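You operate a simulated robot arm through the tools that you are given. There is no shell and no other tool.

The job below is to be done with a simulated robot arm. You get a single attempt, and the scene is never put back.

TASK
Fit the grey lamp cassette, pin the drawer and reset the hour counter.
Fine: seat it in the nest, shut the drawer, move the lock pin from its rest into the lug, only then mains on; the other cassette stays on the shelf.

The check looks at the end state, three seconds after you hand in, the way a careful person would. Anything else that was tipped, shoved, dropped, spilled or broken makes it a failure.

THE ROBOT
A 7-joint arm with a two-finger parallel gripper on a trunk, on a base that drives. Base frame: it is fixed to the floor where the robot stands at the start and does not move with it; the origin is under the middle of the robot, x ahead of it, y to its left, z up. Lengths are in m, angles in degrees, forces in N, time in s.
With the tool pointing down near the work surface it reaches from about 0.12 to 0.56 m from the robot's upright axis, wherever it stands. Its first joint turns from -166.0 to 166.0 degrees. Places, roughly: belt speed dial [0.6, -0.4, 1]; drawer lug [0.6, 0.4, 1]; exit shield [1.1, 0.8, 0.9]; exit shield knob [0.7, 0.8, 1]; fan switch [0.6, -0.2, 1.2]; feed shield [1.1, -0.6, 0.9]; feed shield knob [0.7, -0.6, 1]; lamp drawer [0.5, 0.3, 1]; lamp nest [0.6, 0.3, 0.9]; lamp power dial [0.6, -0.2, 1]; lamp switch [0.6, -0.4, 1.2]; mains switch [0.6, 0, 1]; pin rest [0.4, -0.2, 0.7]; reset button [0.6, -0.3, 0.8]; tension screw number one [0.6, -1.3, 0.7]; tension screw number two [1.7, -1.3, 0.7]. Payload 3.4 kg.
The tool frame sits at the grasp point between the pads (the TCP): z along the fingers, y along the line on which they close. The tips reach 0.03 m beyond it. Largest opening 0.094 m; finger width 0.028, thickness 0.01; the body of the gripper, 0.05 by 0.096 m, starts 0.055 m behind the TCP.
Orientation is that of the tool frame in the base frame, as [roll, pitch, yaw] about the fixed x, y, z axes, in that order (R = Rz(yaw) Ry(pitch) Rx(roll)). With the fingers straight down and closing along the base's y, the tool's x points along the base's -x, its y along +y and its z along -z.

THE INTERFACE
- The arm moves only by the tool servo_tool. Its argument "moves" is text: rows parted by semicolons, each of 7 numbers parted by spaces: the opening, from 0 (shut) to 1 (fully open), then the shift along the tool's x, y, z in units of 25 mm (1.0 is 25 mm), then the turn, a rotation vector about the tool's x, y, z in units of 4 degrees (1.0 is 4 degrees). In form: grip x y z rx ry rz; .... A call has 1 to 20 rows; each row shifts and turns the commanded pose from where the row before left it, along the tool's axes as they then stand. A call with a number of a shift or a turn outside -1 to 1 is refused whole. Rows are played at 5 a second. More than 0.05 m and 8.6 degrees between two rows, or a gripper value outside its range, and nothing of the call is played. A pose out of reach is approached as far as the arm can. The call stops where the force on the tool passes 90 N (or 10 N more than at its start, if that is more) or the arm is blocked; 0.2 s more then pass. Each finger travels about 0.072 m/s and halts on what it meets, pressing with about 41 N; the grip force reading is that of the motor and also rises with nothing between the fingers. The clock runs only during rows and for 0.2 s after the last one: add rows that do not move to give the fingers time. It gives the time, the measured TCP pose, the force on the tool (base axes), the opening and the grip force at its end, in the units of the frame above (readings bear some noise), with the torque about the TCP (base axes, N m) and any sound that the robot's microphone picked up.
- Cameras (640 x 400 px; columns grow to the right, rows downward): "scene" is now at [0.0155, 0.1379, 1.6043]; the picture's right is [-0.18, -0.98, 0.00], its down [-0.73, 0.14, -0.66] and it looks along [0.65, -0.12, -0.75] (base axes); focal length 254 px, centre (320, 200). "wrist" rides on the gripper at [0.076, 0.014, -0.102] in the tool frame; the picture's right is [-0.18, 0.98, 0.00], its down [-0.75, -0.14, -0.64] and it looks along [-0.63, -0.12, 0.77] (tool axes); focal length 243 px, centre (320, 200). There is no depth. A picture from a camera that has moved, and an enlarged one, comes with that camera's place and axes in the base frame and with its lens.
- get_image(camera): a new picture of that camera. No time passes.
- lift_body(by): slides the trunk up (or, below 0, down) by that many m; the arm and the scene camera ride with it, the base frame stays. It gives what a move gives, with no picture.
- roll_base(legs): drives the robot by 1 to 6 legs, each [ahead, left, turn to the left] in m, m and degrees, along the robot's own axes; the way and the turn of a leg run together, so that a leg with both is an arc; at most 1.5 m and 180 degrees a leg. The arm and the cameras ride along, it lands a little off, and it stops where it bumps. It gives what a move gives.
- pan_tilt(pan, tilt): turns the head with the scene camera to pan (to the left, within 155 degrees either way) and tilt (down, from -29 to 69), counted from straight ahead of the robot. It gives what a move gives.
- close_up(camera, box): a new picture of the part [left, top, right, bottom] of that camera's present view, enlarged. No time passes.
- sign_off(): hands the job in; it is judged then, once.

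Places have to be worked out from the pictures, the camera data and where the tool is seen. Open the gripper and draw the arm clear of the work before you hand the job in, unless the task says otherwise.

The tools are called after "Request:" as name(argument=value, ...) on one line, values as JSON. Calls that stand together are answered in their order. servo_tool: Moves the arm, as the interface text tells. Its arguments: {"type":"object","properties":{"moves":{"type":"string"}},"required":["moves"]} The other tools are called the same way: lift_body (by) slides the trunk up or down; roll_base (legs) drives the base; pan_tilt (pan, tilt) turns the head that bears the scene camera; get_image (camera) takes a picture; close_up (camera, box) takes an enlarged picture of a part of a camera's view; sign_off () hands the job in.

At the start:

```text
t: 0.0
tcp_pos: [0.3456, -0.0247, 1.2856]
orientation: [-180.0, 0.1, -179.9]
force: [0.4, 0.7, 1.2]
torque: [-0.03, 0.01, 0.03]
width: 0.0942
finger_force: 0.1
trunk travel left (down, up): [-0.275, 0.111]
robot x, y, heading: [0.0, 0.0002, -0.3]
head pan, tilt: [-10.6, 48.3]
```

scene: 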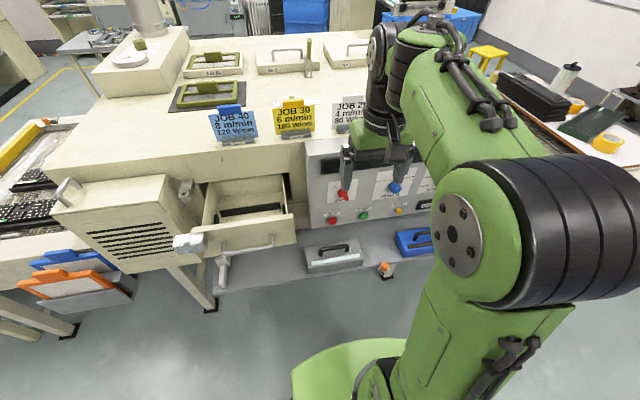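
wrist: 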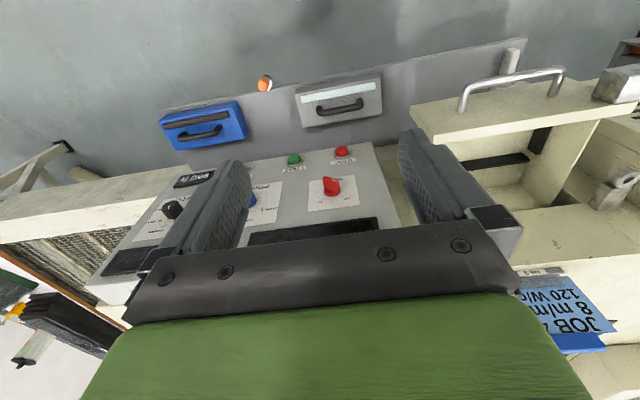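

I'll begin by looking closely at the scene: the drawer, the shelf with the cassettes, and the pin rest.

Request:
close_up(camera="scene", box=[160, 160, 320, 280])

Request:
close_up(camera="scene", box=[280, 130, 460, 290])

Request:
close_up(camera="wrist", box=[80, 40, 640, 300])

```text
3.33 times, centred on (240, 220) of scene
camera zoom: at [0.0155, 0.1379, 1.6043], right [-0.18, -0.98, 0.0], down [-0.73, 0.14, -0.66], along [0.65, -0.12, -0.75], focal length 845 px, centre (587, 133)
```

zoom: 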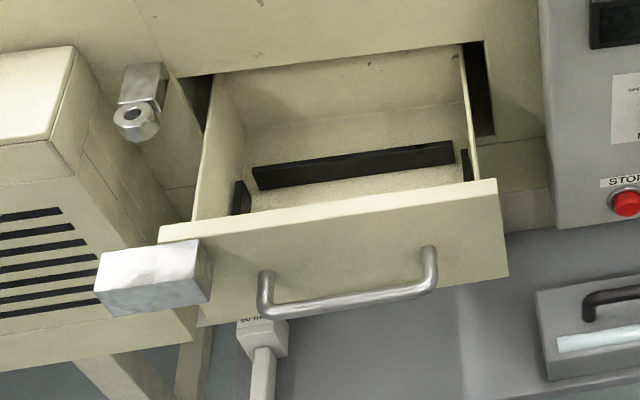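

```text
2.50 times, centred on (370, 210) of scene
camera zoom: at [0.0155, 0.1379, 1.6043], right [-0.18, -0.98, 0.0], down [-0.73, 0.14, -0.66], along [0.65, -0.12, -0.75], focal length 634 px, centre (195, 175)
```

zoom: 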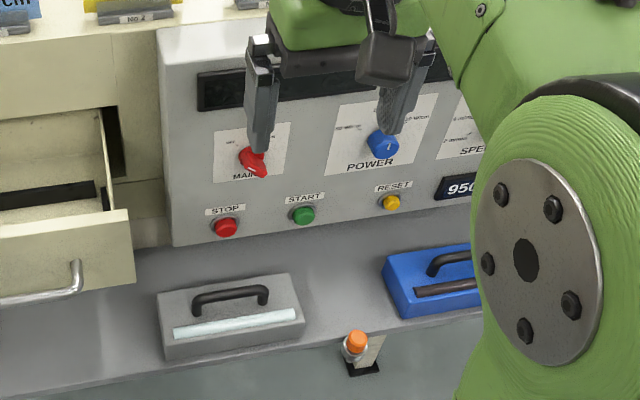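

```text
1.14 times, centred on (360, 170) of wrist
camera zoom: at [0.2668, -0.0109, 1.387], right [0.18, 0.98, 0.0], down [0.75, -0.14, 0.64], along [0.63, -0.12, -0.77], focal length 277 px, centre (274, 234)
```

zoom: 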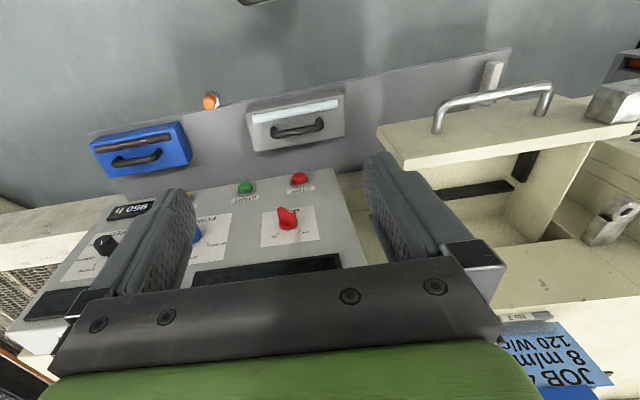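

The zoomed pictures are sharp, so I can measure from them. I'll take tight close-ups of the drawer interior, the lug, the grey cassette, the pin and the panel.

Request:
close_up(camera="scene", box=[200, 170, 300, 232])

Request:
close_up(camera="scene", box=[160, 170, 220, 260])

Request:
close_up(camera="scene", box=[300, 230, 400, 292])

Request:
close_up(camera="scene", box=[305, 140, 425, 225])

Request:
close_up(camera="wrist", box=[150, 60, 400, 180])

Request:
close_up(camera="wrist", box=[400, 60, 640, 260])

```text
6.40 times, centred on (250, 201) of scene
camera zoom: at [0.0155, 0.1379, 1.6043], right [-0.18, -0.98, 0.0], down [-0.73, 0.14, -0.66], along [0.65, -0.12, -0.75], focal length 1622 px, centre (768, 194)
```

zoom: 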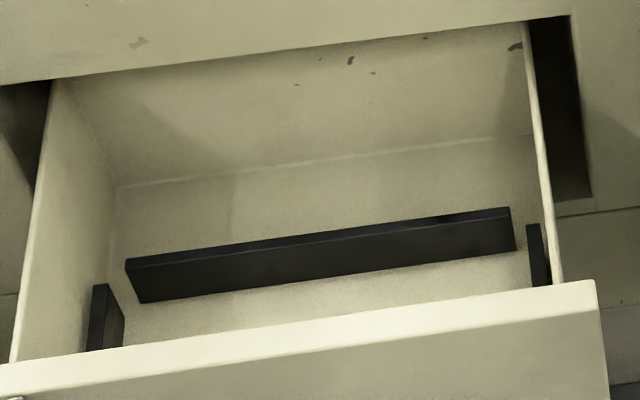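

```text
4.44 times, centred on (190, 215) of scene
camera zoom: at [0.0155, 0.1379, 1.6043], right [-0.18, -0.98, 0.0], down [-0.73, 0.14, -0.66], along [0.65, -0.12, -0.75], focal length 1127 px, centre (898, 133)
```

zoom: 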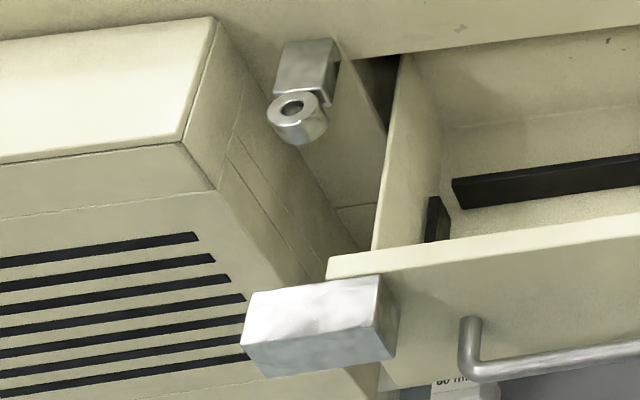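

```text
6.40 times, centred on (350, 261) of scene
camera zoom: at [0.0155, 0.1379, 1.6043], right [-0.18, -0.98, 0.0], down [-0.73, 0.14, -0.66], along [0.65, -0.12, -0.75], focal length 1622 px, centre (128, -190)
```

zoom: 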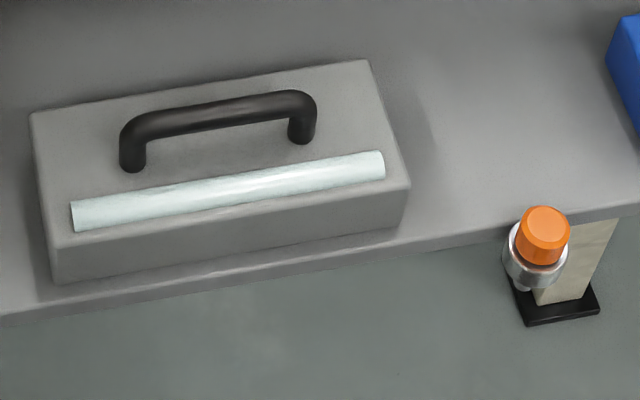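

```text
4.71 times, centred on (365, 182) of scene
camera zoom: at [0.0155, 0.1379, 1.6043], right [-0.18, -0.98, 0.0], down [-0.73, 0.14, -0.66], along [0.65, -0.12, -0.75], focal length 1193 px, centre (108, 282)
```

zoom: 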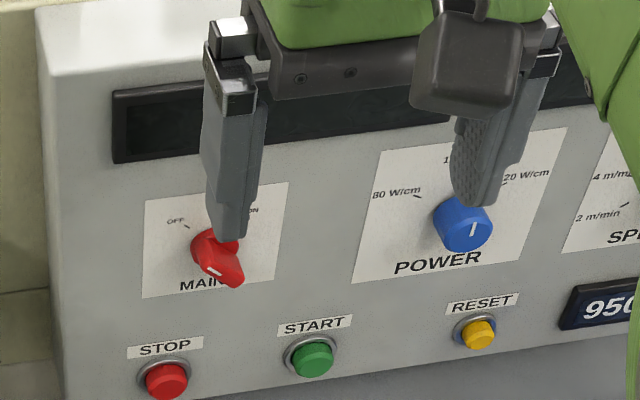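

```text
2.56 times, centred on (275, 120) of wrist
camera zoom: at [0.2668, -0.0109, 1.387], right [0.18, 0.98, 0.0], down [0.75, -0.14, 0.64], along [0.63, -0.12, -0.77], focal length 621 px, centre (435, 405)
```

zoom: 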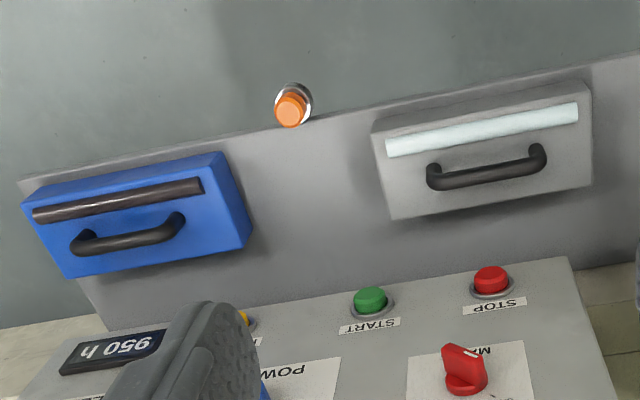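

```text
2.00 times, centred on (520, 160) of wrist
camera zoom: at [0.2668, -0.0109, 1.387], right [0.18, 0.98, 0.0], down [0.75, -0.14, 0.64], along [0.63, -0.12, -0.77], focal length 485 px, centre (-80, 280)
```

zoom: 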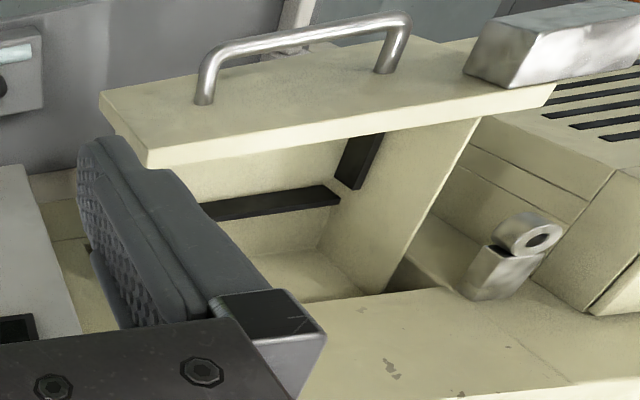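

The lug ring triangulates to about (0.576, 0.431, 1.071) and the drawer front's top edge to x≈0.458, y 0.13–0.40, z≈1.04. I'll zoom in on the steel block on the drawer, the lug, the pin and the mains knob.

Request:
close_up(camera="scene", box=[170, 225, 218, 255])

Request:
close_up(camera="scene", box=[175, 175, 207, 195])

Request:
close_up(camera="scene", box=[372, 255, 404, 285])

Request:
close_up(camera="wrist", box=[300, 160, 360, 200])

Request:
close_up(camera="wrist", box=[580, 55, 640, 115])

Request:
close_up(camera="scene", box=[325, 170, 365, 225])

```text
13.33 times, centred on (194, 240) of scene
camera zoom: at [0.0155, 0.1379, 1.6043], right [-0.18, -0.98, 0.0], down [-0.73, 0.14, -0.66], along [0.65, -0.12, -0.75], focal length 3380 px, centre (2000, -333)
```

zoom: 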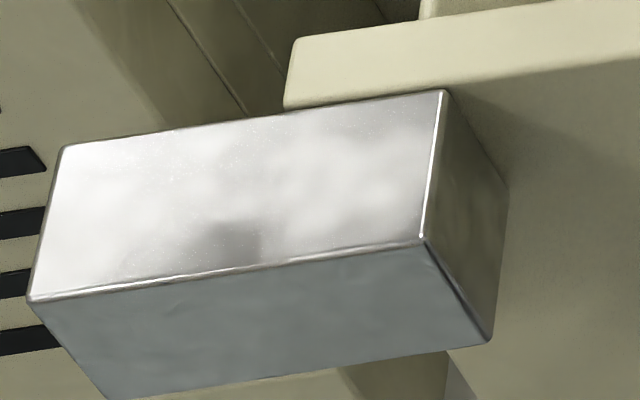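

```text
16.00 times, centred on (191, 185) of scene
camera zoom: at [0.0155, 0.1379, 1.6043], right [-0.18, -0.98, 0.0], down [-0.73, 0.14, -0.66], along [0.65, -0.12, -0.75], focal length 4056 px, centre (2384, 440)
```

zoom: 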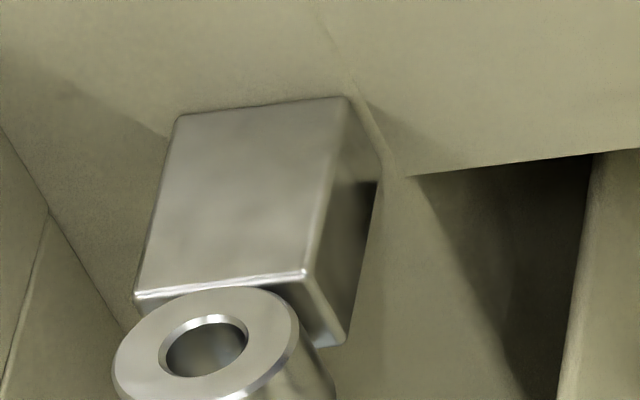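

```text
13.33 times, centred on (388, 270) of scene
camera zoom: at [0.0155, 0.1379, 1.6043], right [-0.18, -0.98, 0.0], down [-0.73, 0.14, -0.66], along [0.65, -0.12, -0.75], focal length 3380 px, centre (-587, -733)
```

zoom: 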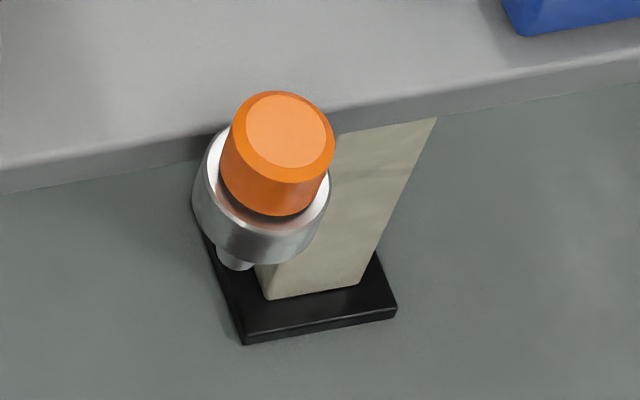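

```text
10.00 times, centred on (330, 180) of wrist
camera zoom: at [0.2668, -0.0109, 1.387], right [0.18, 0.98, 0.0], down [0.75, -0.14, 0.64], along [0.63, -0.12, -0.77], focal length 2426 px, centre (220, 400)
```

zoom: 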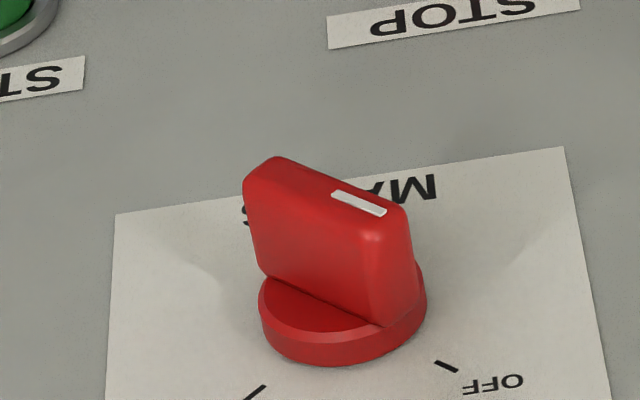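

```text
6.67 times, centred on (610, 85) of wrist
camera zoom: at [0.2668, -0.0109, 1.387], right [0.18, 0.98, 0.0], down [0.75, -0.14, 0.64], along [0.63, -0.12, -0.77], focal length 1618 px, centre (-1613, 967)
```

zoom: 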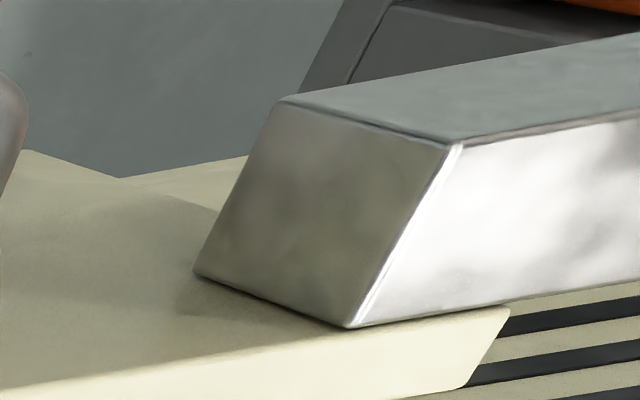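

```text
7.27 times, centred on (345, 198) of scene
camera zoom: at [0.0155, 0.1379, 1.6043], right [-0.18, -0.98, 0.0], down [-0.73, 0.14, -0.66], along [0.65, -0.12, -0.75], focal length 1844 px, centre (138, 218)
```

zoom: 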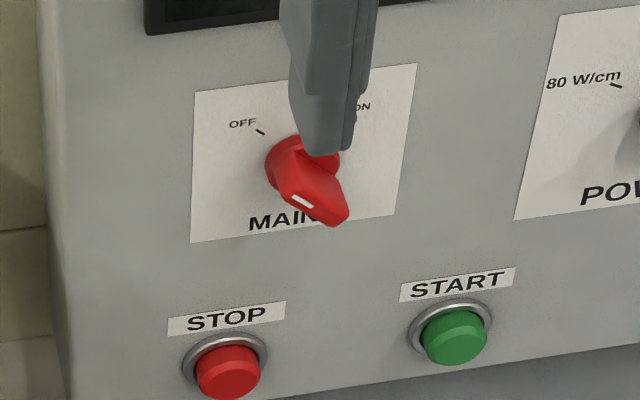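

Measurements so far: the grey cassette handle bar runs along y at about (0.477, 0, 0.797), and the pin knob top is at about (0.403, −0.177, 0.757). The mains knob is at about (0.573, −0.042, 0.992). I'll turn the tool −90° about its axis so the fingers close along x, and lower it in free space ahead of the shelf.

Request:
servo_tool(moves="1 0 0 0.5 0 0 -1;1 0 0 0.5 0 0 -1;1 0 0 0.5 0 0 -1;1 0 0 0.5 0 0 -1;1 0 0 0.5 0 0 -1;1 0 0 0.5 0 0 -1;1 0 0 0.5 0 0 -1;1 0 0 0.5 0 0 -1;1 0 0 0.5 0 0 -1;1 0 0 0.5 0 0 -1;1 0 0 0.5 0 0 -1;1 0 0 0.5 0 0 -1;1 0 0 0.5 0 0 -1;1 0 0 0.5 0 0 -1;1 0 0 0.5 0 0 -1;1 0 0 0.5 0 0 -1;1 0 0 0.5 0 0 -1;1 0 0 0.5 0 0 -1;1 0 0 0.5 0 0 -1;1 0 0 0.5 0 0 -1")

```text
t: 4.2
tcp_pos: [0.3451, -0.0249, 1.0339]
orientation: [180.0, 0.0, -99.9]
force: [0.7, -0.8, 0.3]
torque: [0.0, -0.01, 0.01]
width: 0.0942
finger_force: 0.0
trunk travel left (down, up): [-0.275, 0.111]
robot x, y, heading: [0.0007, 0.0032, -0.1]
head pan, tilt: [-10.6, 48.3]
```

The turn works, with the pose as commanded. I'll finish the 90°, lean the tool back 20° so the hand stays clear of the mains knob and later the machine face, move above the cassette, and look.

Request:
servo_tool(moves="0.7 0 0 0 0 0 -1;0.7 0 0 0 0 0 -1;0.7 0 0 0 0 0 -0.5;0.7 0 0 0 1 0 0;0.7 0 0 0 1 0 0;0.7 0 0 0 1 0 0;0.7 0 0 0 1 0 0;0.7 0 0 0 1 0 0;0.7 -0.25 -0.52 0.765 0 0 0;0.7 -0.25 -0.52 0.765 0 0 0;0.7 -0.25 -0.52 0.765 0 0 0;0.7 -0.25 -0.52 0.765 0 0 0")

Request:
get_image(camera="wrist")

Request:
get_image(camera="scene")

```text
t: 6.8
tcp_pos: [0.4206, 0.0014, 0.9799]
orientation: [-159.9, 0.0, -90.0]
force: [0.6, 0.6, -0.5]
torque: [-0.01, 0.01, -0.04]
width: 0.0659
finger_force: 0.0
trunk travel left (down, up): [-0.275, 0.111]
robot x, y, heading: [0.0, 0.0004, 0.1]
head pan, tilt: [-10.6, 48.3]
```

```text
taken
camera wrist: at [0.3713, -0.0754, 1.0718], right [-0.92, 0.18, -0.34], down [-0.09, 0.75, 0.65], along [0.37, 0.63, -0.68], focal length 243 px, centre (320, 200)
```

wrist: 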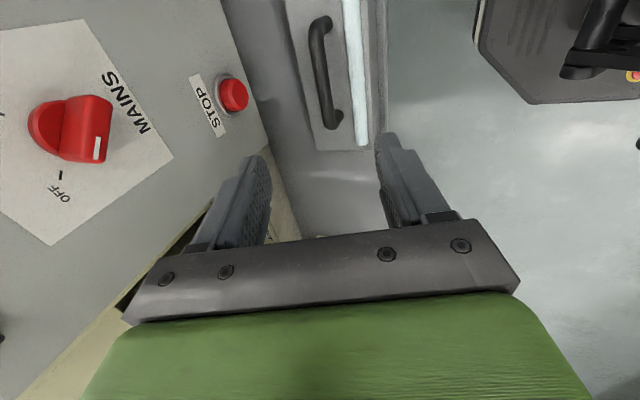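

```text
taken
camera scene: at [0.0166, 0.1382, 1.6042], right [-0.18, -0.98, 0.0], down [-0.73, 0.14, -0.66], along [0.65, -0.12, -0.75], focal length 254 px, centre (320, 200)
```

scene: 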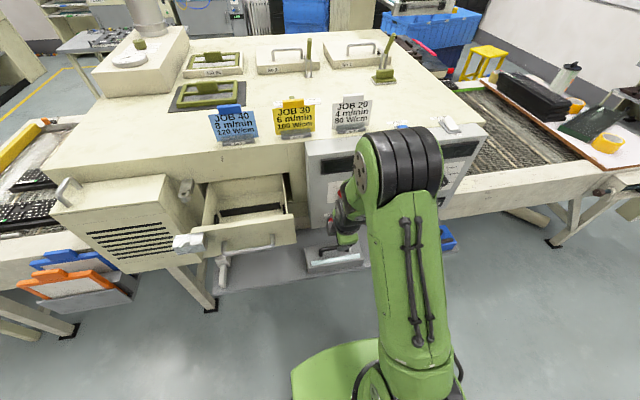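

The bar lies at x≈0.476, centred near y≈−0.005, z≈0.80. I'll move along the tool axis to about 6 cm short of the bar and check the alignment with close-ups.

Request:
servo_tool(moves="0.7 0.043 0.065 0.853 0 0 0;0.7 0.043 0.065 0.853 0 0 0;0.7 0.043 0.065 0.853 0 0 0;0.7 0.043 0.065 0.853 0 0 0;0.7 0.043 0.065 0.853 0 0 0;0.7 0.043 0.065 0.853 0 0 0")

Request:
get_image(camera="wrist")

Request:
close_up(camera="scene", box=[280, 190, 400, 290])

```text
t: 8.2
tcp_pos: [0.4544, -0.0057, 0.8584]
orientation: [-160.0, 0.0, -90.0]
force: [-1.2, -0.4, 0.6]
torque: [0.02, -0.03, 0.02]
width: 0.0656
finger_force: 0.1
trunk travel left (down, up): [-0.275, 0.111]
robot x, y, heading: [-0.0024, -0.0014, -0.4]
head pan, tilt: [-10.6, 48.3]
```

```text
taken
camera wrist: at [0.4042, -0.0831, 0.9493], right [-0.92, 0.18, -0.34], down [-0.09, 0.75, 0.65], along [0.37, 0.63, -0.68], focal length 243 px, centre (320, 200)
```

wrist: 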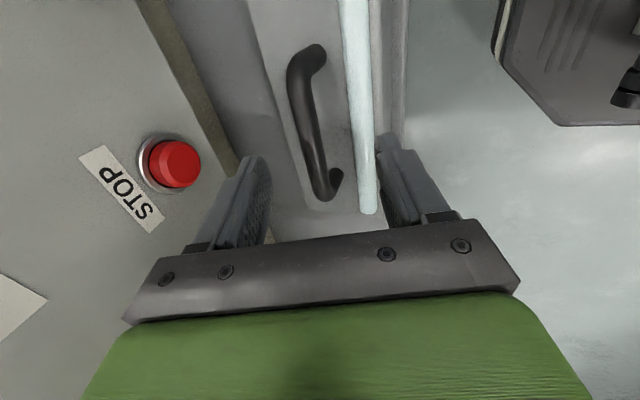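

```text
4.00 times, centred on (340, 240) of scene
camera zoom: at [0.0162, 0.1379, 1.6043], right [-0.18, -0.98, 0.0], down [-0.73, 0.14, -0.66], along [0.65, -0.12, -0.75], focal length 1014 px, centre (240, 40)
```

zoom: 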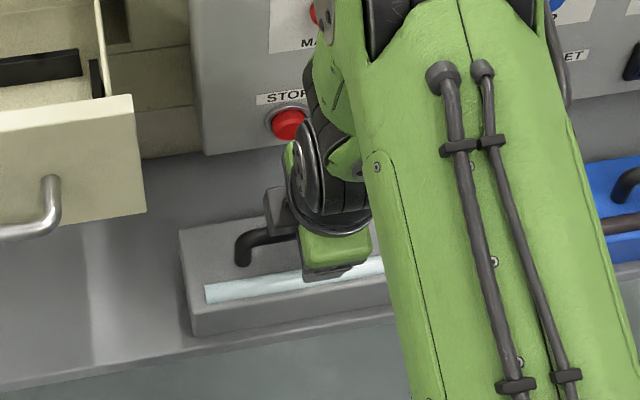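

The bar looks slightly towards +x of the tool plane, so I'll zoom in to measure the offset properly.

Request:
close_up(camera="wrist", box=[220, 20, 420, 220])

```text
2.00 times, centred on (320, 120) of wrist
camera zoom: at [0.4042, -0.0831, 0.9493], right [-0.92, 0.18, -0.34], down [-0.09, 0.75, 0.65], along [0.37, 0.63, -0.68], focal length 485 px, centre (320, 360)
```

zoom: 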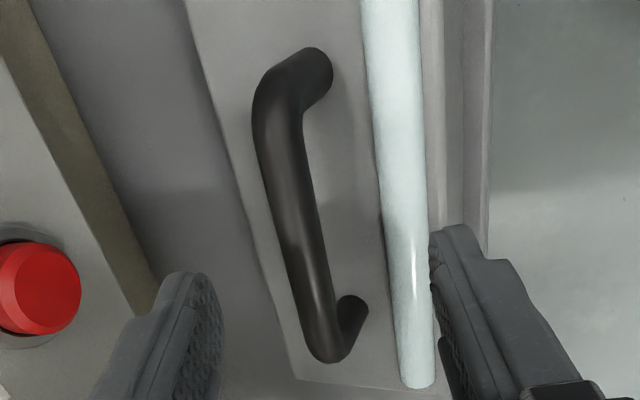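

The bar is about 8.5 mm off the tool plane on the +x side and about 58 mm ahead of the TCP. I'll shift sideways, narrow the opening so the front finger clears the lamp tube, and advance 3 cm before looking again.

Request:
servo_tool(moves="0.42 0 -0.34 0 0 0 0;0.42 0 0 0 0 0 0;0.42 0 0 0.6 0 0 0;0.42 0 0 0.6 0 0 0")

Request:
close_up(camera="wrist", box=[220, 60, 420, 260])

```text
t: 9.2
tcp_pos: [0.4731, -0.0078, 0.8313]
orientation: [-160.0, -0.1, -90.0]
force: [0.2, 0.3, 1.2]
torque: [-0.01, 0.01, 0.02]
width: 0.0395
finger_force: 0.1
trunk travel left (down, up): [-0.275, 0.111]
robot x, y, heading: [0.0014, -0.0002, -0.0]
head pan, tilt: [-10.6, 48.3]
```

```text
2.00 times, centred on (320, 160) of wrist
camera zoom: at [0.4225, -0.0841, 0.9224], right [-0.92, 0.18, -0.34], down [-0.09, 0.75, 0.65], along [0.37, 0.63, -0.68], focal length 485 px, centre (320, 280)
```

zoom: 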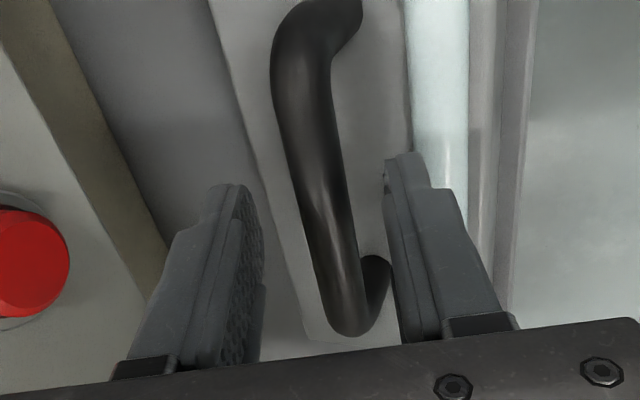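

The bar is now centred between the fingers and about 28 mm beyond the TCP. I'll advance 14 mm so it sits in the lower half of the pads, then close.

Request:
servo_tool(moves="0.42 -0.15 0 0.28 0 0 0;0.42 0 0 0.28 0 0 0;0.42 0 0 0 0 0 0")

Request:
close_up(camera="wrist", box=[220, 60, 420, 260])

Request:
close_up(camera="scene", box=[300, 210, 380, 280])

```text
t: 10.0
tcp_pos: [0.4762, -0.0026, 0.8184]
orientation: [-160.0, -0.1, -90.0]
force: [0.9, 0.6, 0.3]
torque: [0.0, 0.0, 0.0]
width: 0.0395
finger_force: 0.0
trunk travel left (down, up): [-0.275, 0.111]
robot x, y, heading: [-0.0017, 0.0023, 0.1]
head pan, tilt: [-10.6, 48.3]
```

```text
2.00 times, centred on (320, 160) of wrist
camera zoom: at [0.4272, -0.0798, 0.9098], right [-0.92, 0.18, -0.34], down [-0.09, 0.75, 0.65], along [0.37, 0.63, -0.68], focal length 485 px, centre (320, 280)
```

zoom: 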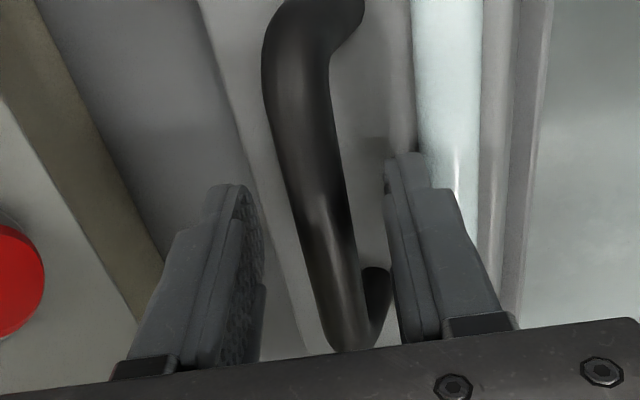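

```text
5.71 times, centred on (340, 245) of scene
camera zoom: at [0.0155, 0.138, 1.6043], right [-0.18, -0.98, 0.0], down [-0.73, 0.14, -0.66], along [0.65, -0.12, -0.75], focal length 1448 px, centre (206, -57)
```

zoom: 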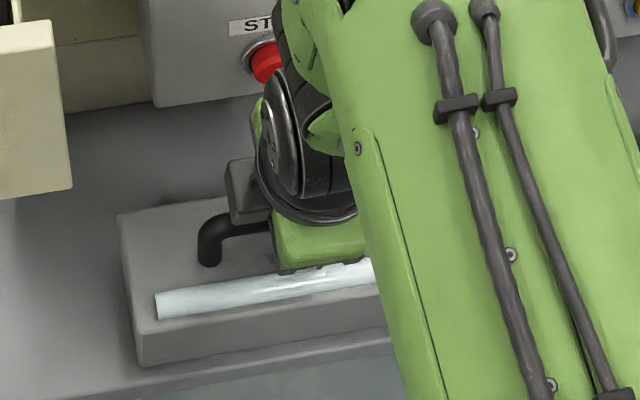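

The bar is centred between the pads with the tips still clear of the cassette top. I'll close the gripper.

Request:
servo_tool(moves="0.2 0 0 0 0 0 0;0 0 0 0 0 0 0;0 0 0 0 0 0 0;0 0 0 0 0 0 0")

Request:
close_up(camera="wrist", box=[220, 60, 420, 260])

```text
t: 11.0
tcp_pos: [0.4778, -0.0037, 0.8185]
orientation: [-160.1, 0.1, -90.0]
force: [-1.3, 0.6, -0.1]
torque: [-0.01, 0.1, -0.02]
width: 0.0154
finger_force: 41.0
trunk travel left (down, up): [-0.275, 0.111]
robot x, y, heading: [-0.0007, 0.0005, -0.1]
head pan, tilt: [-10.6, 48.3]
```

```text
2.00 times, centred on (320, 160) of wrist
camera zoom: at [0.4273, -0.0799, 0.9095], right [-0.92, 0.18, -0.34], down [-0.09, 0.75, 0.65], along [0.37, 0.63, -0.68], focal length 485 px, centre (320, 280)
```

zoom: 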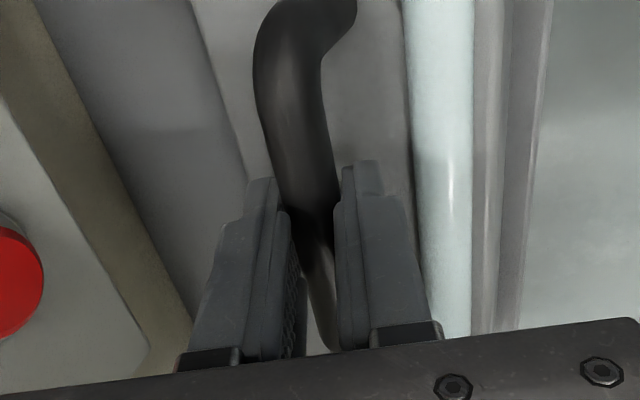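

It gripped on the bar, with a width of 15.4 mm. I'll lift 3 cm and read the load.

Request:
servo_tool(moves="0 0 -0.137 -0.376 0 0 0;0 0 -0.137 -0.376 0 0 0;0 0 -0.137 -0.376 0 0 0;0 0 0 0 0 0 0;0 0 0 0 0 0 0")

Request:
close_up(camera="scene", box=[280, 190, 400, 290])

Request:
get_image(camera="wrist")

```text
t: 12.2
tcp_pos: [0.4774, -0.0028, 0.8472]
orientation: [-160.0, 0.0, -90.0]
force: [0.2, -0.3, -7.9]
torque: [0.03, 0.06, 0.0]
width: 0.0153
finger_force: 40.5
trunk travel left (down, up): [-0.275, 0.111]
robot x, y, heading: [0.0023, 0.0006, 0.2]
head pan, tilt: [-10.6, 48.3]
```

```text
4.00 times, centred on (340, 240) of scene
camera zoom: at [0.0164, 0.1379, 1.6043], right [-0.18, -0.98, 0.0], down [-0.73, 0.14, -0.66], along [0.65, -0.12, -0.75], focal length 1014 px, centre (240, 40)
```

zoom: 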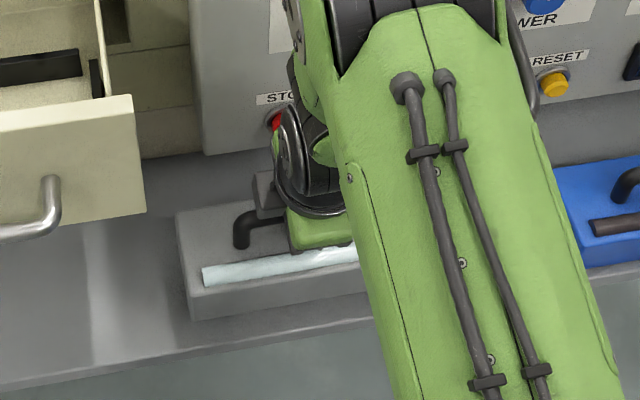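

```text
taken
camera wrist: at [0.4275, -0.0787, 0.9387], right [-0.92, 0.18, -0.34], down [-0.09, 0.75, 0.65], along [0.37, 0.63, -0.68], focal length 243 px, centre (320, 200)
```

wrist: 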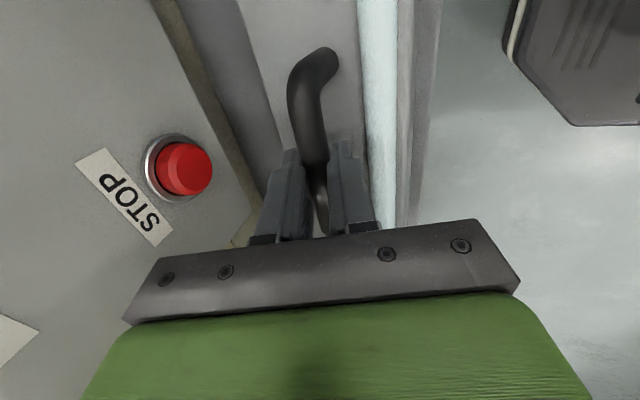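

The load of 7.9 N confirms the cassette is lifted, and it hangs level. I'll draw it back from the panel, then raise it above the drawer front.

Request:
servo_tool(moves="0 0 0.46 -0.487 0 0 0;0 0 0.46 -0.487 0 0 0;0 0 0.46 -0.487 0 0 0;0 0 0.46 -0.487 0 0 0;0 0 -0.283 -0.779 0 0 0;0 0 -0.283 -0.779 0 0 0;0 0 -0.283 -0.779 0 0 0;0 0 -0.283 -0.779 0 0 0;0 0 -0.283 -0.779 0 0 0;0 0 -0.283 -0.779 0 0 0;0 0 -0.283 -0.779 0 0 0;0 0 -0.283 -0.779 0 0 0;0 0 -0.283 -0.779 0 0 0;0 0 -0.283 -0.779 0 0 0;0 0 -0.283 -0.779 0 0 0;0 0 -0.283 -0.779 0 0 0;0 0 -0.283 -0.779 0 0 0;0 0 -0.283 -0.779 0 0 0")

Request:
get_image(camera="scene")

Request:
get_image(camera="wrist")

```text
t: 16.0
tcp_pos: [0.417, -0.0023, 1.168]
orientation: [-160.2, 0.0, -90.0]
force: [-0.7, -0.4, -7.5]
torque: [-0.03, 0.05, 0.02]
width: 0.0153
finger_force: 41.3
trunk travel left (down, up): [-0.275, 0.111]
robot x, y, heading: [-0.0009, -0.0024, 0.2]
head pan, tilt: [-10.6, 48.3]
```

```text
taken
camera scene: at [0.0158, 0.1379, 1.6043], right [-0.18, -0.98, 0.0], down [-0.73, 0.14, -0.66], along [0.65, -0.12, -0.75], focal length 254 px, centre (320, 200)
```

scene: 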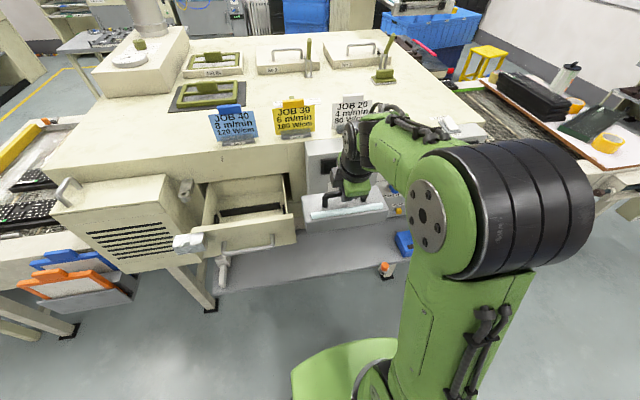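

```text
taken
camera wrist: at [0.3677, -0.0789, 1.2595], right [-0.92, 0.18, -0.34], down [-0.09, 0.75, 0.65], along [0.37, 0.63, -0.68], focal length 243 px, centre (320, 200)
```

wrist: 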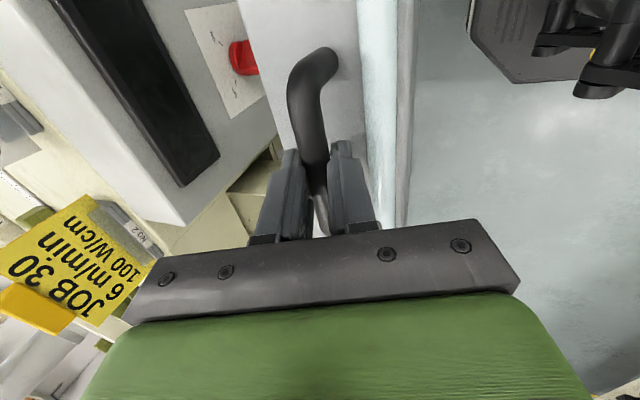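

The cassette is raised and level. Before driving, I'll look down at the base and the floor around the machine for clearance.

Request:
pan_tilt(pan=30, tilt=60)

Request:
get_image(camera="scene")

```text
t: 17.1
tcp_pos: [0.4181, -0.003, 1.1674]
orientation: [-160.1, 0.0, -90.0]
force: [0.3, -0.1, -7.8]
torque: [0.0, 0.06, 0.01]
width: 0.0152
finger_force: 40.9
trunk travel left (down, up): [-0.275, 0.111]
robot x, y, heading: [-0.0005, -0.0028, -0.1]
head pan, tilt: [30.0, 60.0]
```

```text
taken
camera scene: at [-0.0031, 0.1856, 1.5895], right [0.5, -0.87, 0.0], down [-0.75, -0.43, -0.5], along [0.43, 0.25, -0.87], focal length 254 px, centre (320, 200)
```

scene: 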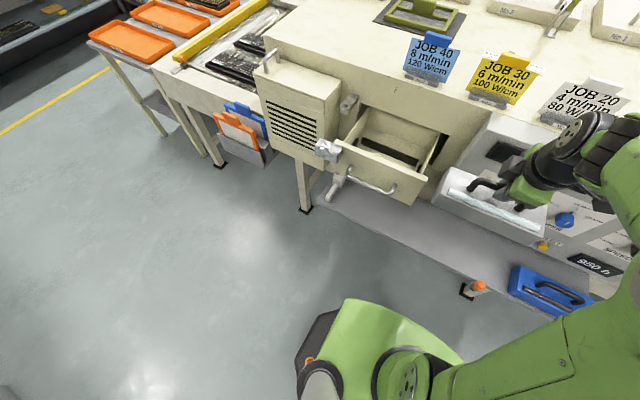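

The floor ahead and to the left is clear: the legs stand well back and the shelf is above the base. I'll drive diagonally 0.25 m left and 0.08 m ahead. The cassette bottom at z≈1.08 passes over the drawer front at 1.04.

Request:
roll_base(legs=[[0.0, 0.12, 0], [0.08, 0.14, 0]])

Request:
get_image(camera="scene")

Request:
get_image(camera="wrist")

```text
t: 19.3
tcp_pos: [0.497, 0.2536, 1.1673]
orientation: [-160.0, 0.0, -89.6]
force: [0.1, 1.2, -7.6]
torque: [-0.04, 0.02, 0.01]
width: 0.0153
finger_force: 41.5
trunk travel left (down, up): [-0.275, 0.111]
robot x, y, heading: [0.0798, 0.2508, 0.7]
head pan, tilt: [30.0, 60.0]
```

```text
taken
camera scene: at [0.0754, 0.4399, 1.5893], right [0.51, -0.86, 0.0], down [-0.75, -0.44, -0.5], along [0.43, 0.25, -0.87], focal length 254 px, centre (320, 200)
```

scene: 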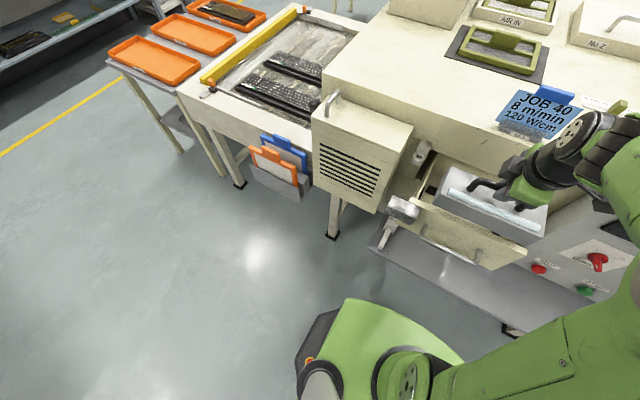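

```text
taken
camera wrist: at [0.4484, 0.1775, 1.2589], right [-0.93, 0.18, -0.34], down [-0.09, 0.75, 0.65], along [0.37, 0.63, -0.68], focal length 243 px, centre (320, 200)
```

wrist: 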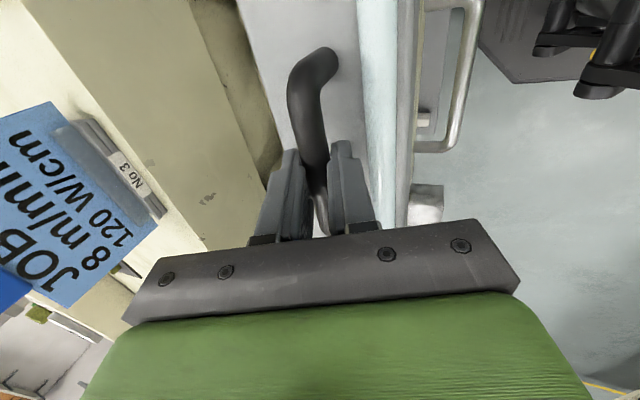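

I'll aim the head at the drawer to see the nest.

Request:
pan_tilt(pan=-15, tilt=55)

Request:
get_image(camera="scene")

```text
t: 20.4
tcp_pos: [0.4967, 0.2536, 1.1672]
orientation: [-160.1, 0.0, -89.6]
force: [-0.1, 0.4, -7.4]
torque: [-0.03, 0.04, 0.01]
width: 0.0154
finger_force: 41.4
trunk travel left (down, up): [-0.275, 0.111]
robot x, y, heading: [0.0766, 0.2518, 0.2]
head pan, tilt: [-15.0, 55.0]
```

```text
taken
camera scene: at [0.0869, 0.3866, 1.5955], right [-0.25, -0.97, 0.0], down [-0.79, 0.21, -0.57], along [0.55, -0.14, -0.82], focal length 254 px, centre (320, 200)
```

scene: 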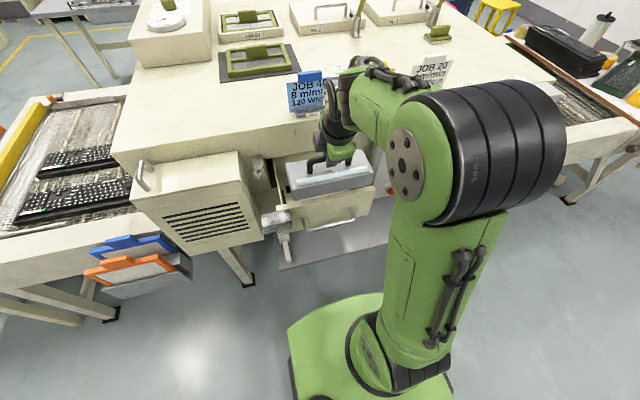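

The cassette hides the nest from this camera, so I'll move over the pocket and lower only until the cassette is just inside the drawer walls. From there the wrist camera can see the gaps in front of and behind it.

Request:
servo_tool(moves="0 -0.22 -0.64 0.233 0 0 0.1;0 -0.22 -0.64 0.233 0 0 0;0 -0.22 -0.64 0.233 0 0 0;0 0 0.308 0.846 0 0 0;0 0 0.308 0.846 0 0 0;0 0 0 0 0 0 0")

Request:
get_image(camera="wrist")

Request:
close_up(camera="scene", box=[250, 120, 410, 240])

```text
t: 21.8
tcp_pos: [0.5503, 0.2703, 1.1216]
orientation: [-160.0, 0.2, -90.0]
force: [0.1, 0.5, -7.3]
torque: [0.01, 0.04, 0.0]
width: 0.0154
finger_force: 41.0
trunk travel left (down, up): [-0.275, 0.111]
robot x, y, heading: [0.0819, 0.2536, 0.4]
head pan, tilt: [-15.0, 55.0]
```

```text
taken
camera wrist: at [0.5002, 0.1943, 1.2138], right [-0.92, 0.18, -0.34], down [-0.09, 0.75, 0.65], along [0.37, 0.63, -0.68], focal length 243 px, centre (320, 200)
```

wrist: 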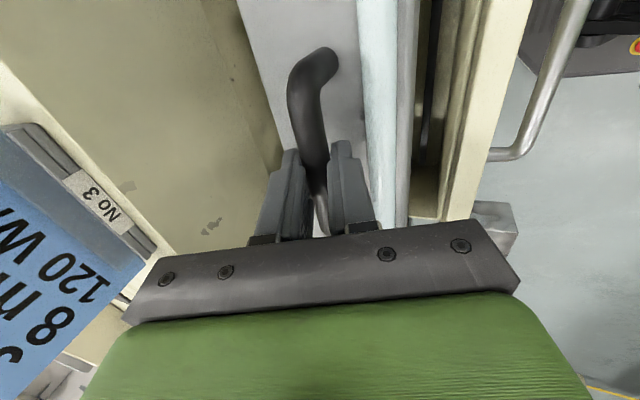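

```text
3.33 times, centred on (330, 180) of scene
camera zoom: at [0.0864, 0.3865, 1.5955], right [-0.25, -0.97, 0.0], down [-0.79, 0.21, -0.57], along [0.55, -0.14, -0.82], focal length 845 px, centre (287, 267)
```

zoom: 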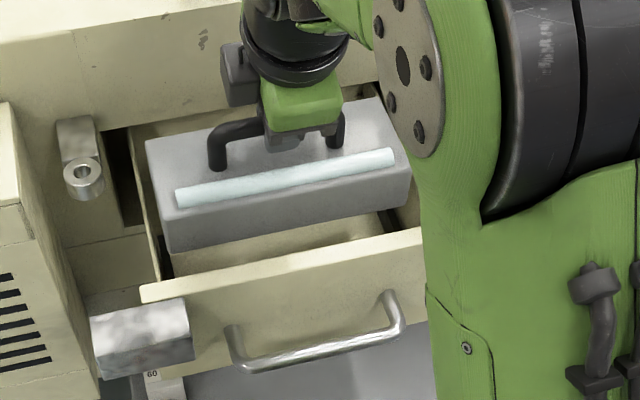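

The gap between the cassette front and the drawer front now shows a dark strip, so I'll zoom in there.

Request:
close_up(camera="wrist", box=[370, 0, 530, 220])

Request:
close_up(camera="wrist", box=[180, 0, 320, 180])

Request:
close_up(camera="scene", box=[270, 140, 380, 210])

```text
1.82 times, centred on (450, 110) of wrist
camera zoom: at [0.5002, 0.1943, 1.2138], right [-0.92, 0.18, -0.34], down [-0.09, 0.75, 0.65], along [0.37, 0.63, -0.68], focal length 441 px, centre (84, 364)
```

zoom: 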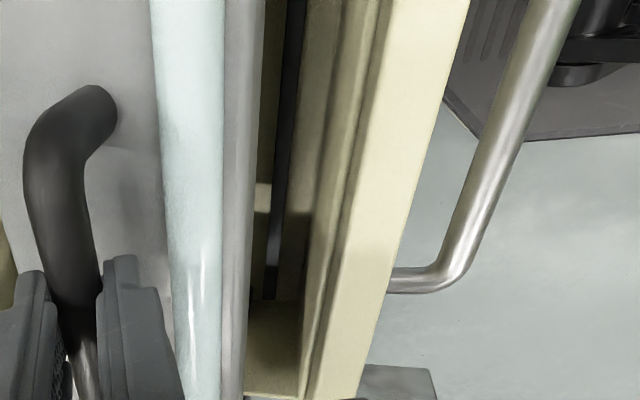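

```text
2.22 times, centred on (250, 90) of wrist
camera zoom: at [0.5002, 0.1943, 1.2138], right [-0.92, 0.18, -0.34], down [-0.09, 0.75, 0.65], along [0.37, 0.63, -0.68], focal length 539 px, centre (476, 444)
```

zoom: 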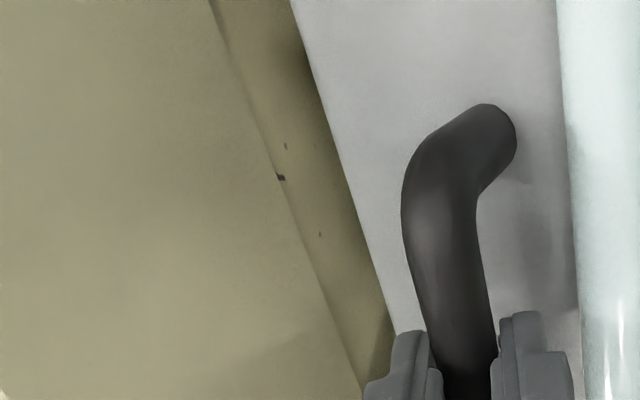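

```text
5.71 times, centred on (325, 175) of scene
camera zoom: at [0.0864, 0.3865, 1.5955], right [-0.25, -0.97, 0.0], down [-0.79, 0.21, -0.57], along [0.55, -0.14, -0.82], focal length 1448 px, centre (291, 343)
```

zoom: 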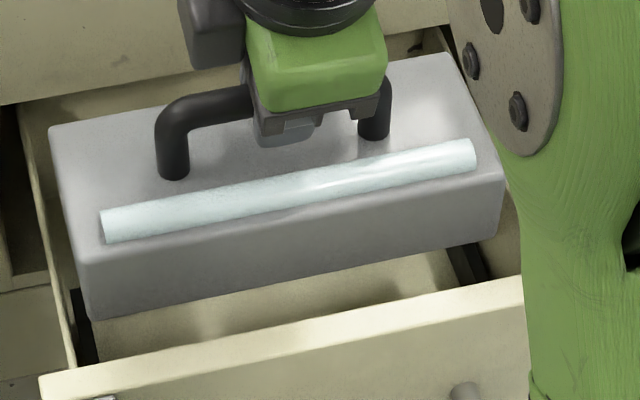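

A front rail is visible: its centre comes out at x≈0.5005 whatever its height, so the pocket runs about 0.506–0.607 in x. I'll measure the cassette's position relative to the TCP more precisely.

Request:
close_up(camera="scene", box=[275, 150, 315, 200])

Request:
close_up(camera="scene", box=[325, 145, 365, 195])

Request:
close_up(camera="wrist", box=[400, 0, 480, 60])

Request:
close_up(camera="wrist", box=[390, 100, 490, 220])

```text
8.00 times, centred on (295, 175) of scene
camera zoom: at [0.0864, 0.3865, 1.5955], right [-0.25, -0.97, 0.0], down [-0.79, 0.21, -0.57], along [0.55, -0.14, -0.82], focal length 2028 px, centre (520, 400)
```

zoom: 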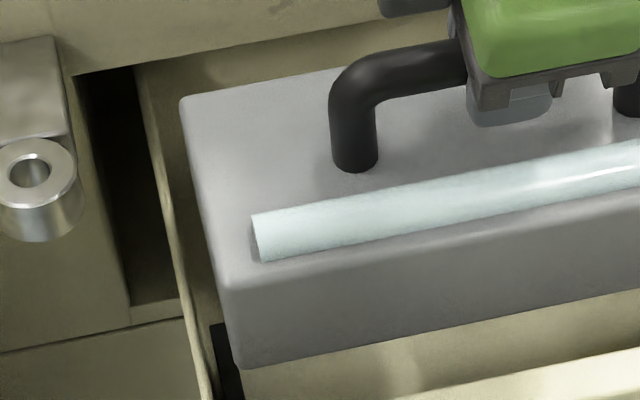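

```text
8.00 times, centred on (345, 170) of scene
camera zoom: at [0.0864, 0.3865, 1.5955], right [-0.25, -0.97, 0.0], down [-0.79, 0.21, -0.57], along [0.55, -0.14, -0.82], focal length 2028 px, centre (120, 440)
```

zoom: 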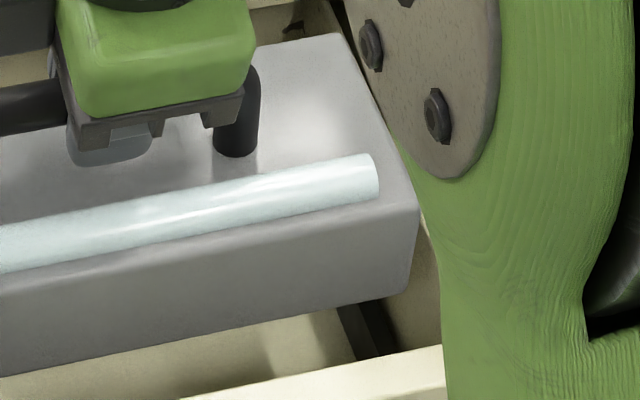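

```text
6.67 times, centred on (440, 30) of wrist
camera zoom: at [0.5002, 0.1943, 1.2138], right [-0.92, 0.18, -0.34], down [-0.09, 0.75, 0.65], along [0.37, 0.63, -0.68], focal length 1618 px, centre (-480, 1333)
```

zoom: 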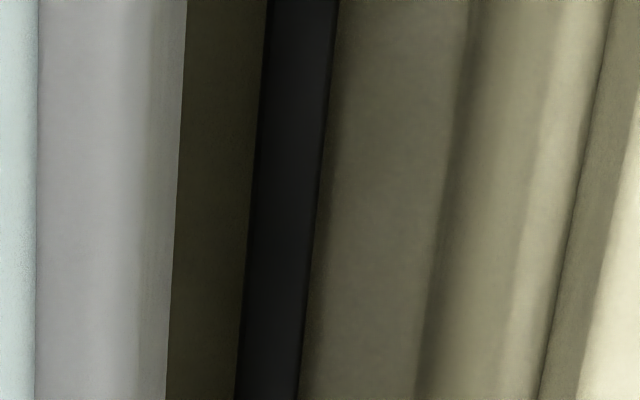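

```text
3.33 times, centred on (440, 160) of wrist
camera zoom: at [0.5002, 0.1943, 1.2138], right [-0.92, 0.18, -0.34], down [-0.09, 0.75, 0.65], along [0.37, 0.63, -0.68], focal length 809 px, centre (-80, 333)
```

zoom: 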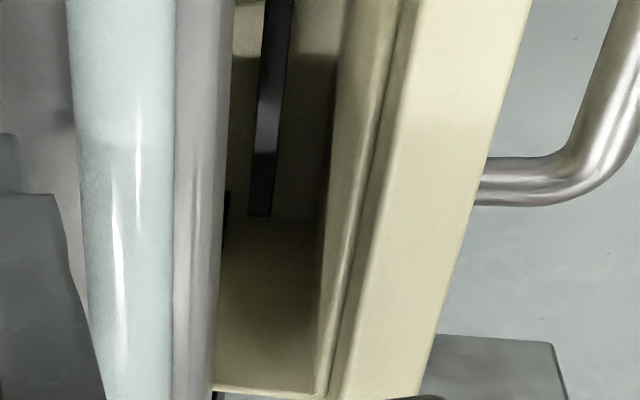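

Pocket estimate: x 0.505–0.605, y 0.159–0.378. The cassette centre is now at about (0.552, 0.274). I'll nudge it +3 mm in x and −4.5 mm in y, lower it to just above the rails, and check again.

Request:
servo_tool(moves="0 0.18 -0.113 0.04 0 0 0;0 0 0.257 0.705 0 0 0;0 0 0.257 0.705 0 0 0;0 0 0.257 0.705 0 0 0;0 0 0.257 0.705 0 0 0;0 0 0 0 0 0 0")

Request:
get_image(camera="wrist")

Request:
close_up(camera="wrist", box=[370, 0, 530, 220])

Request:
close_up(camera="scene", box=[270, 140, 380, 210])

```text
t: 23.2
tcp_pos: [0.5516, 0.2664, 1.0468]
orientation: [-160.0, 0.1, -90.1]
force: [-1.4, 0.4, -1.7]
torque: [-0.08, -0.22, 0.06]
width: 0.0156
finger_force: 41.1
trunk travel left (down, up): [-0.275, 0.111]
robot x, y, heading: [0.0795, 0.2543, 0.2]
head pan, tilt: [-15.0, 55.0]
```

```text
taken
camera wrist: at [0.5013, 0.1911, 1.1386], right [-0.92, 0.18, -0.34], down [-0.09, 0.75, 0.65], along [0.37, 0.63, -0.68], focal length 243 px, centre (320, 200)
```

wrist: 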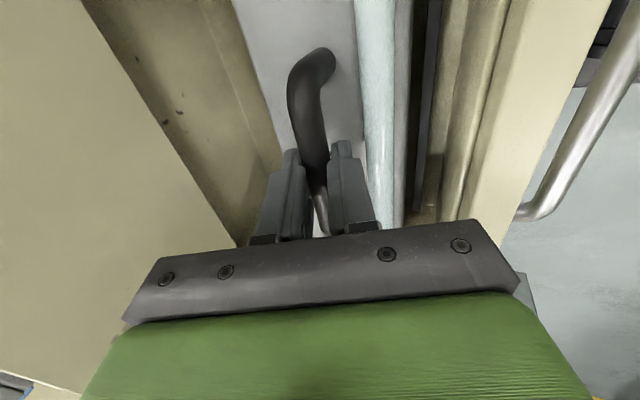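

```text
1.82 times, centred on (450, 110) of wrist
camera zoom: at [0.5013, 0.1911, 1.1386], right [-0.92, 0.18, -0.34], down [-0.09, 0.75, 0.65], along [0.37, 0.63, -0.68], focal length 441 px, centre (84, 364)
```

zoom: 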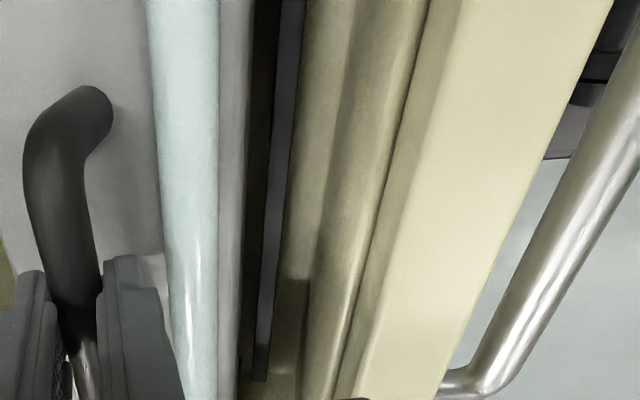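

```text
5.71 times, centred on (325, 175) of scene
camera zoom: at [0.086, 0.3866, 1.5956], right [-0.25, -0.97, 0.0], down [-0.79, 0.21, -0.57], along [0.55, -0.14, -0.82], focal length 1448 px, centre (291, 343)
```

zoom: 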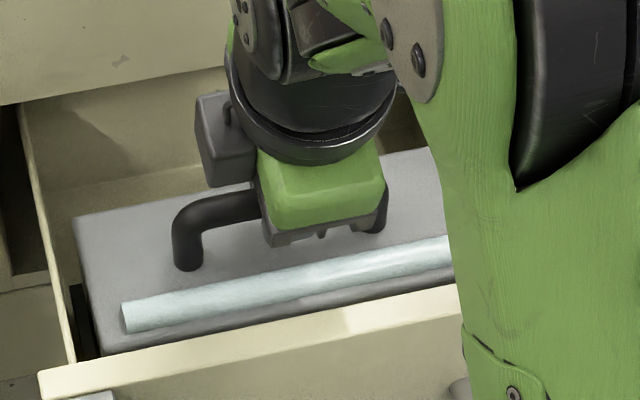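

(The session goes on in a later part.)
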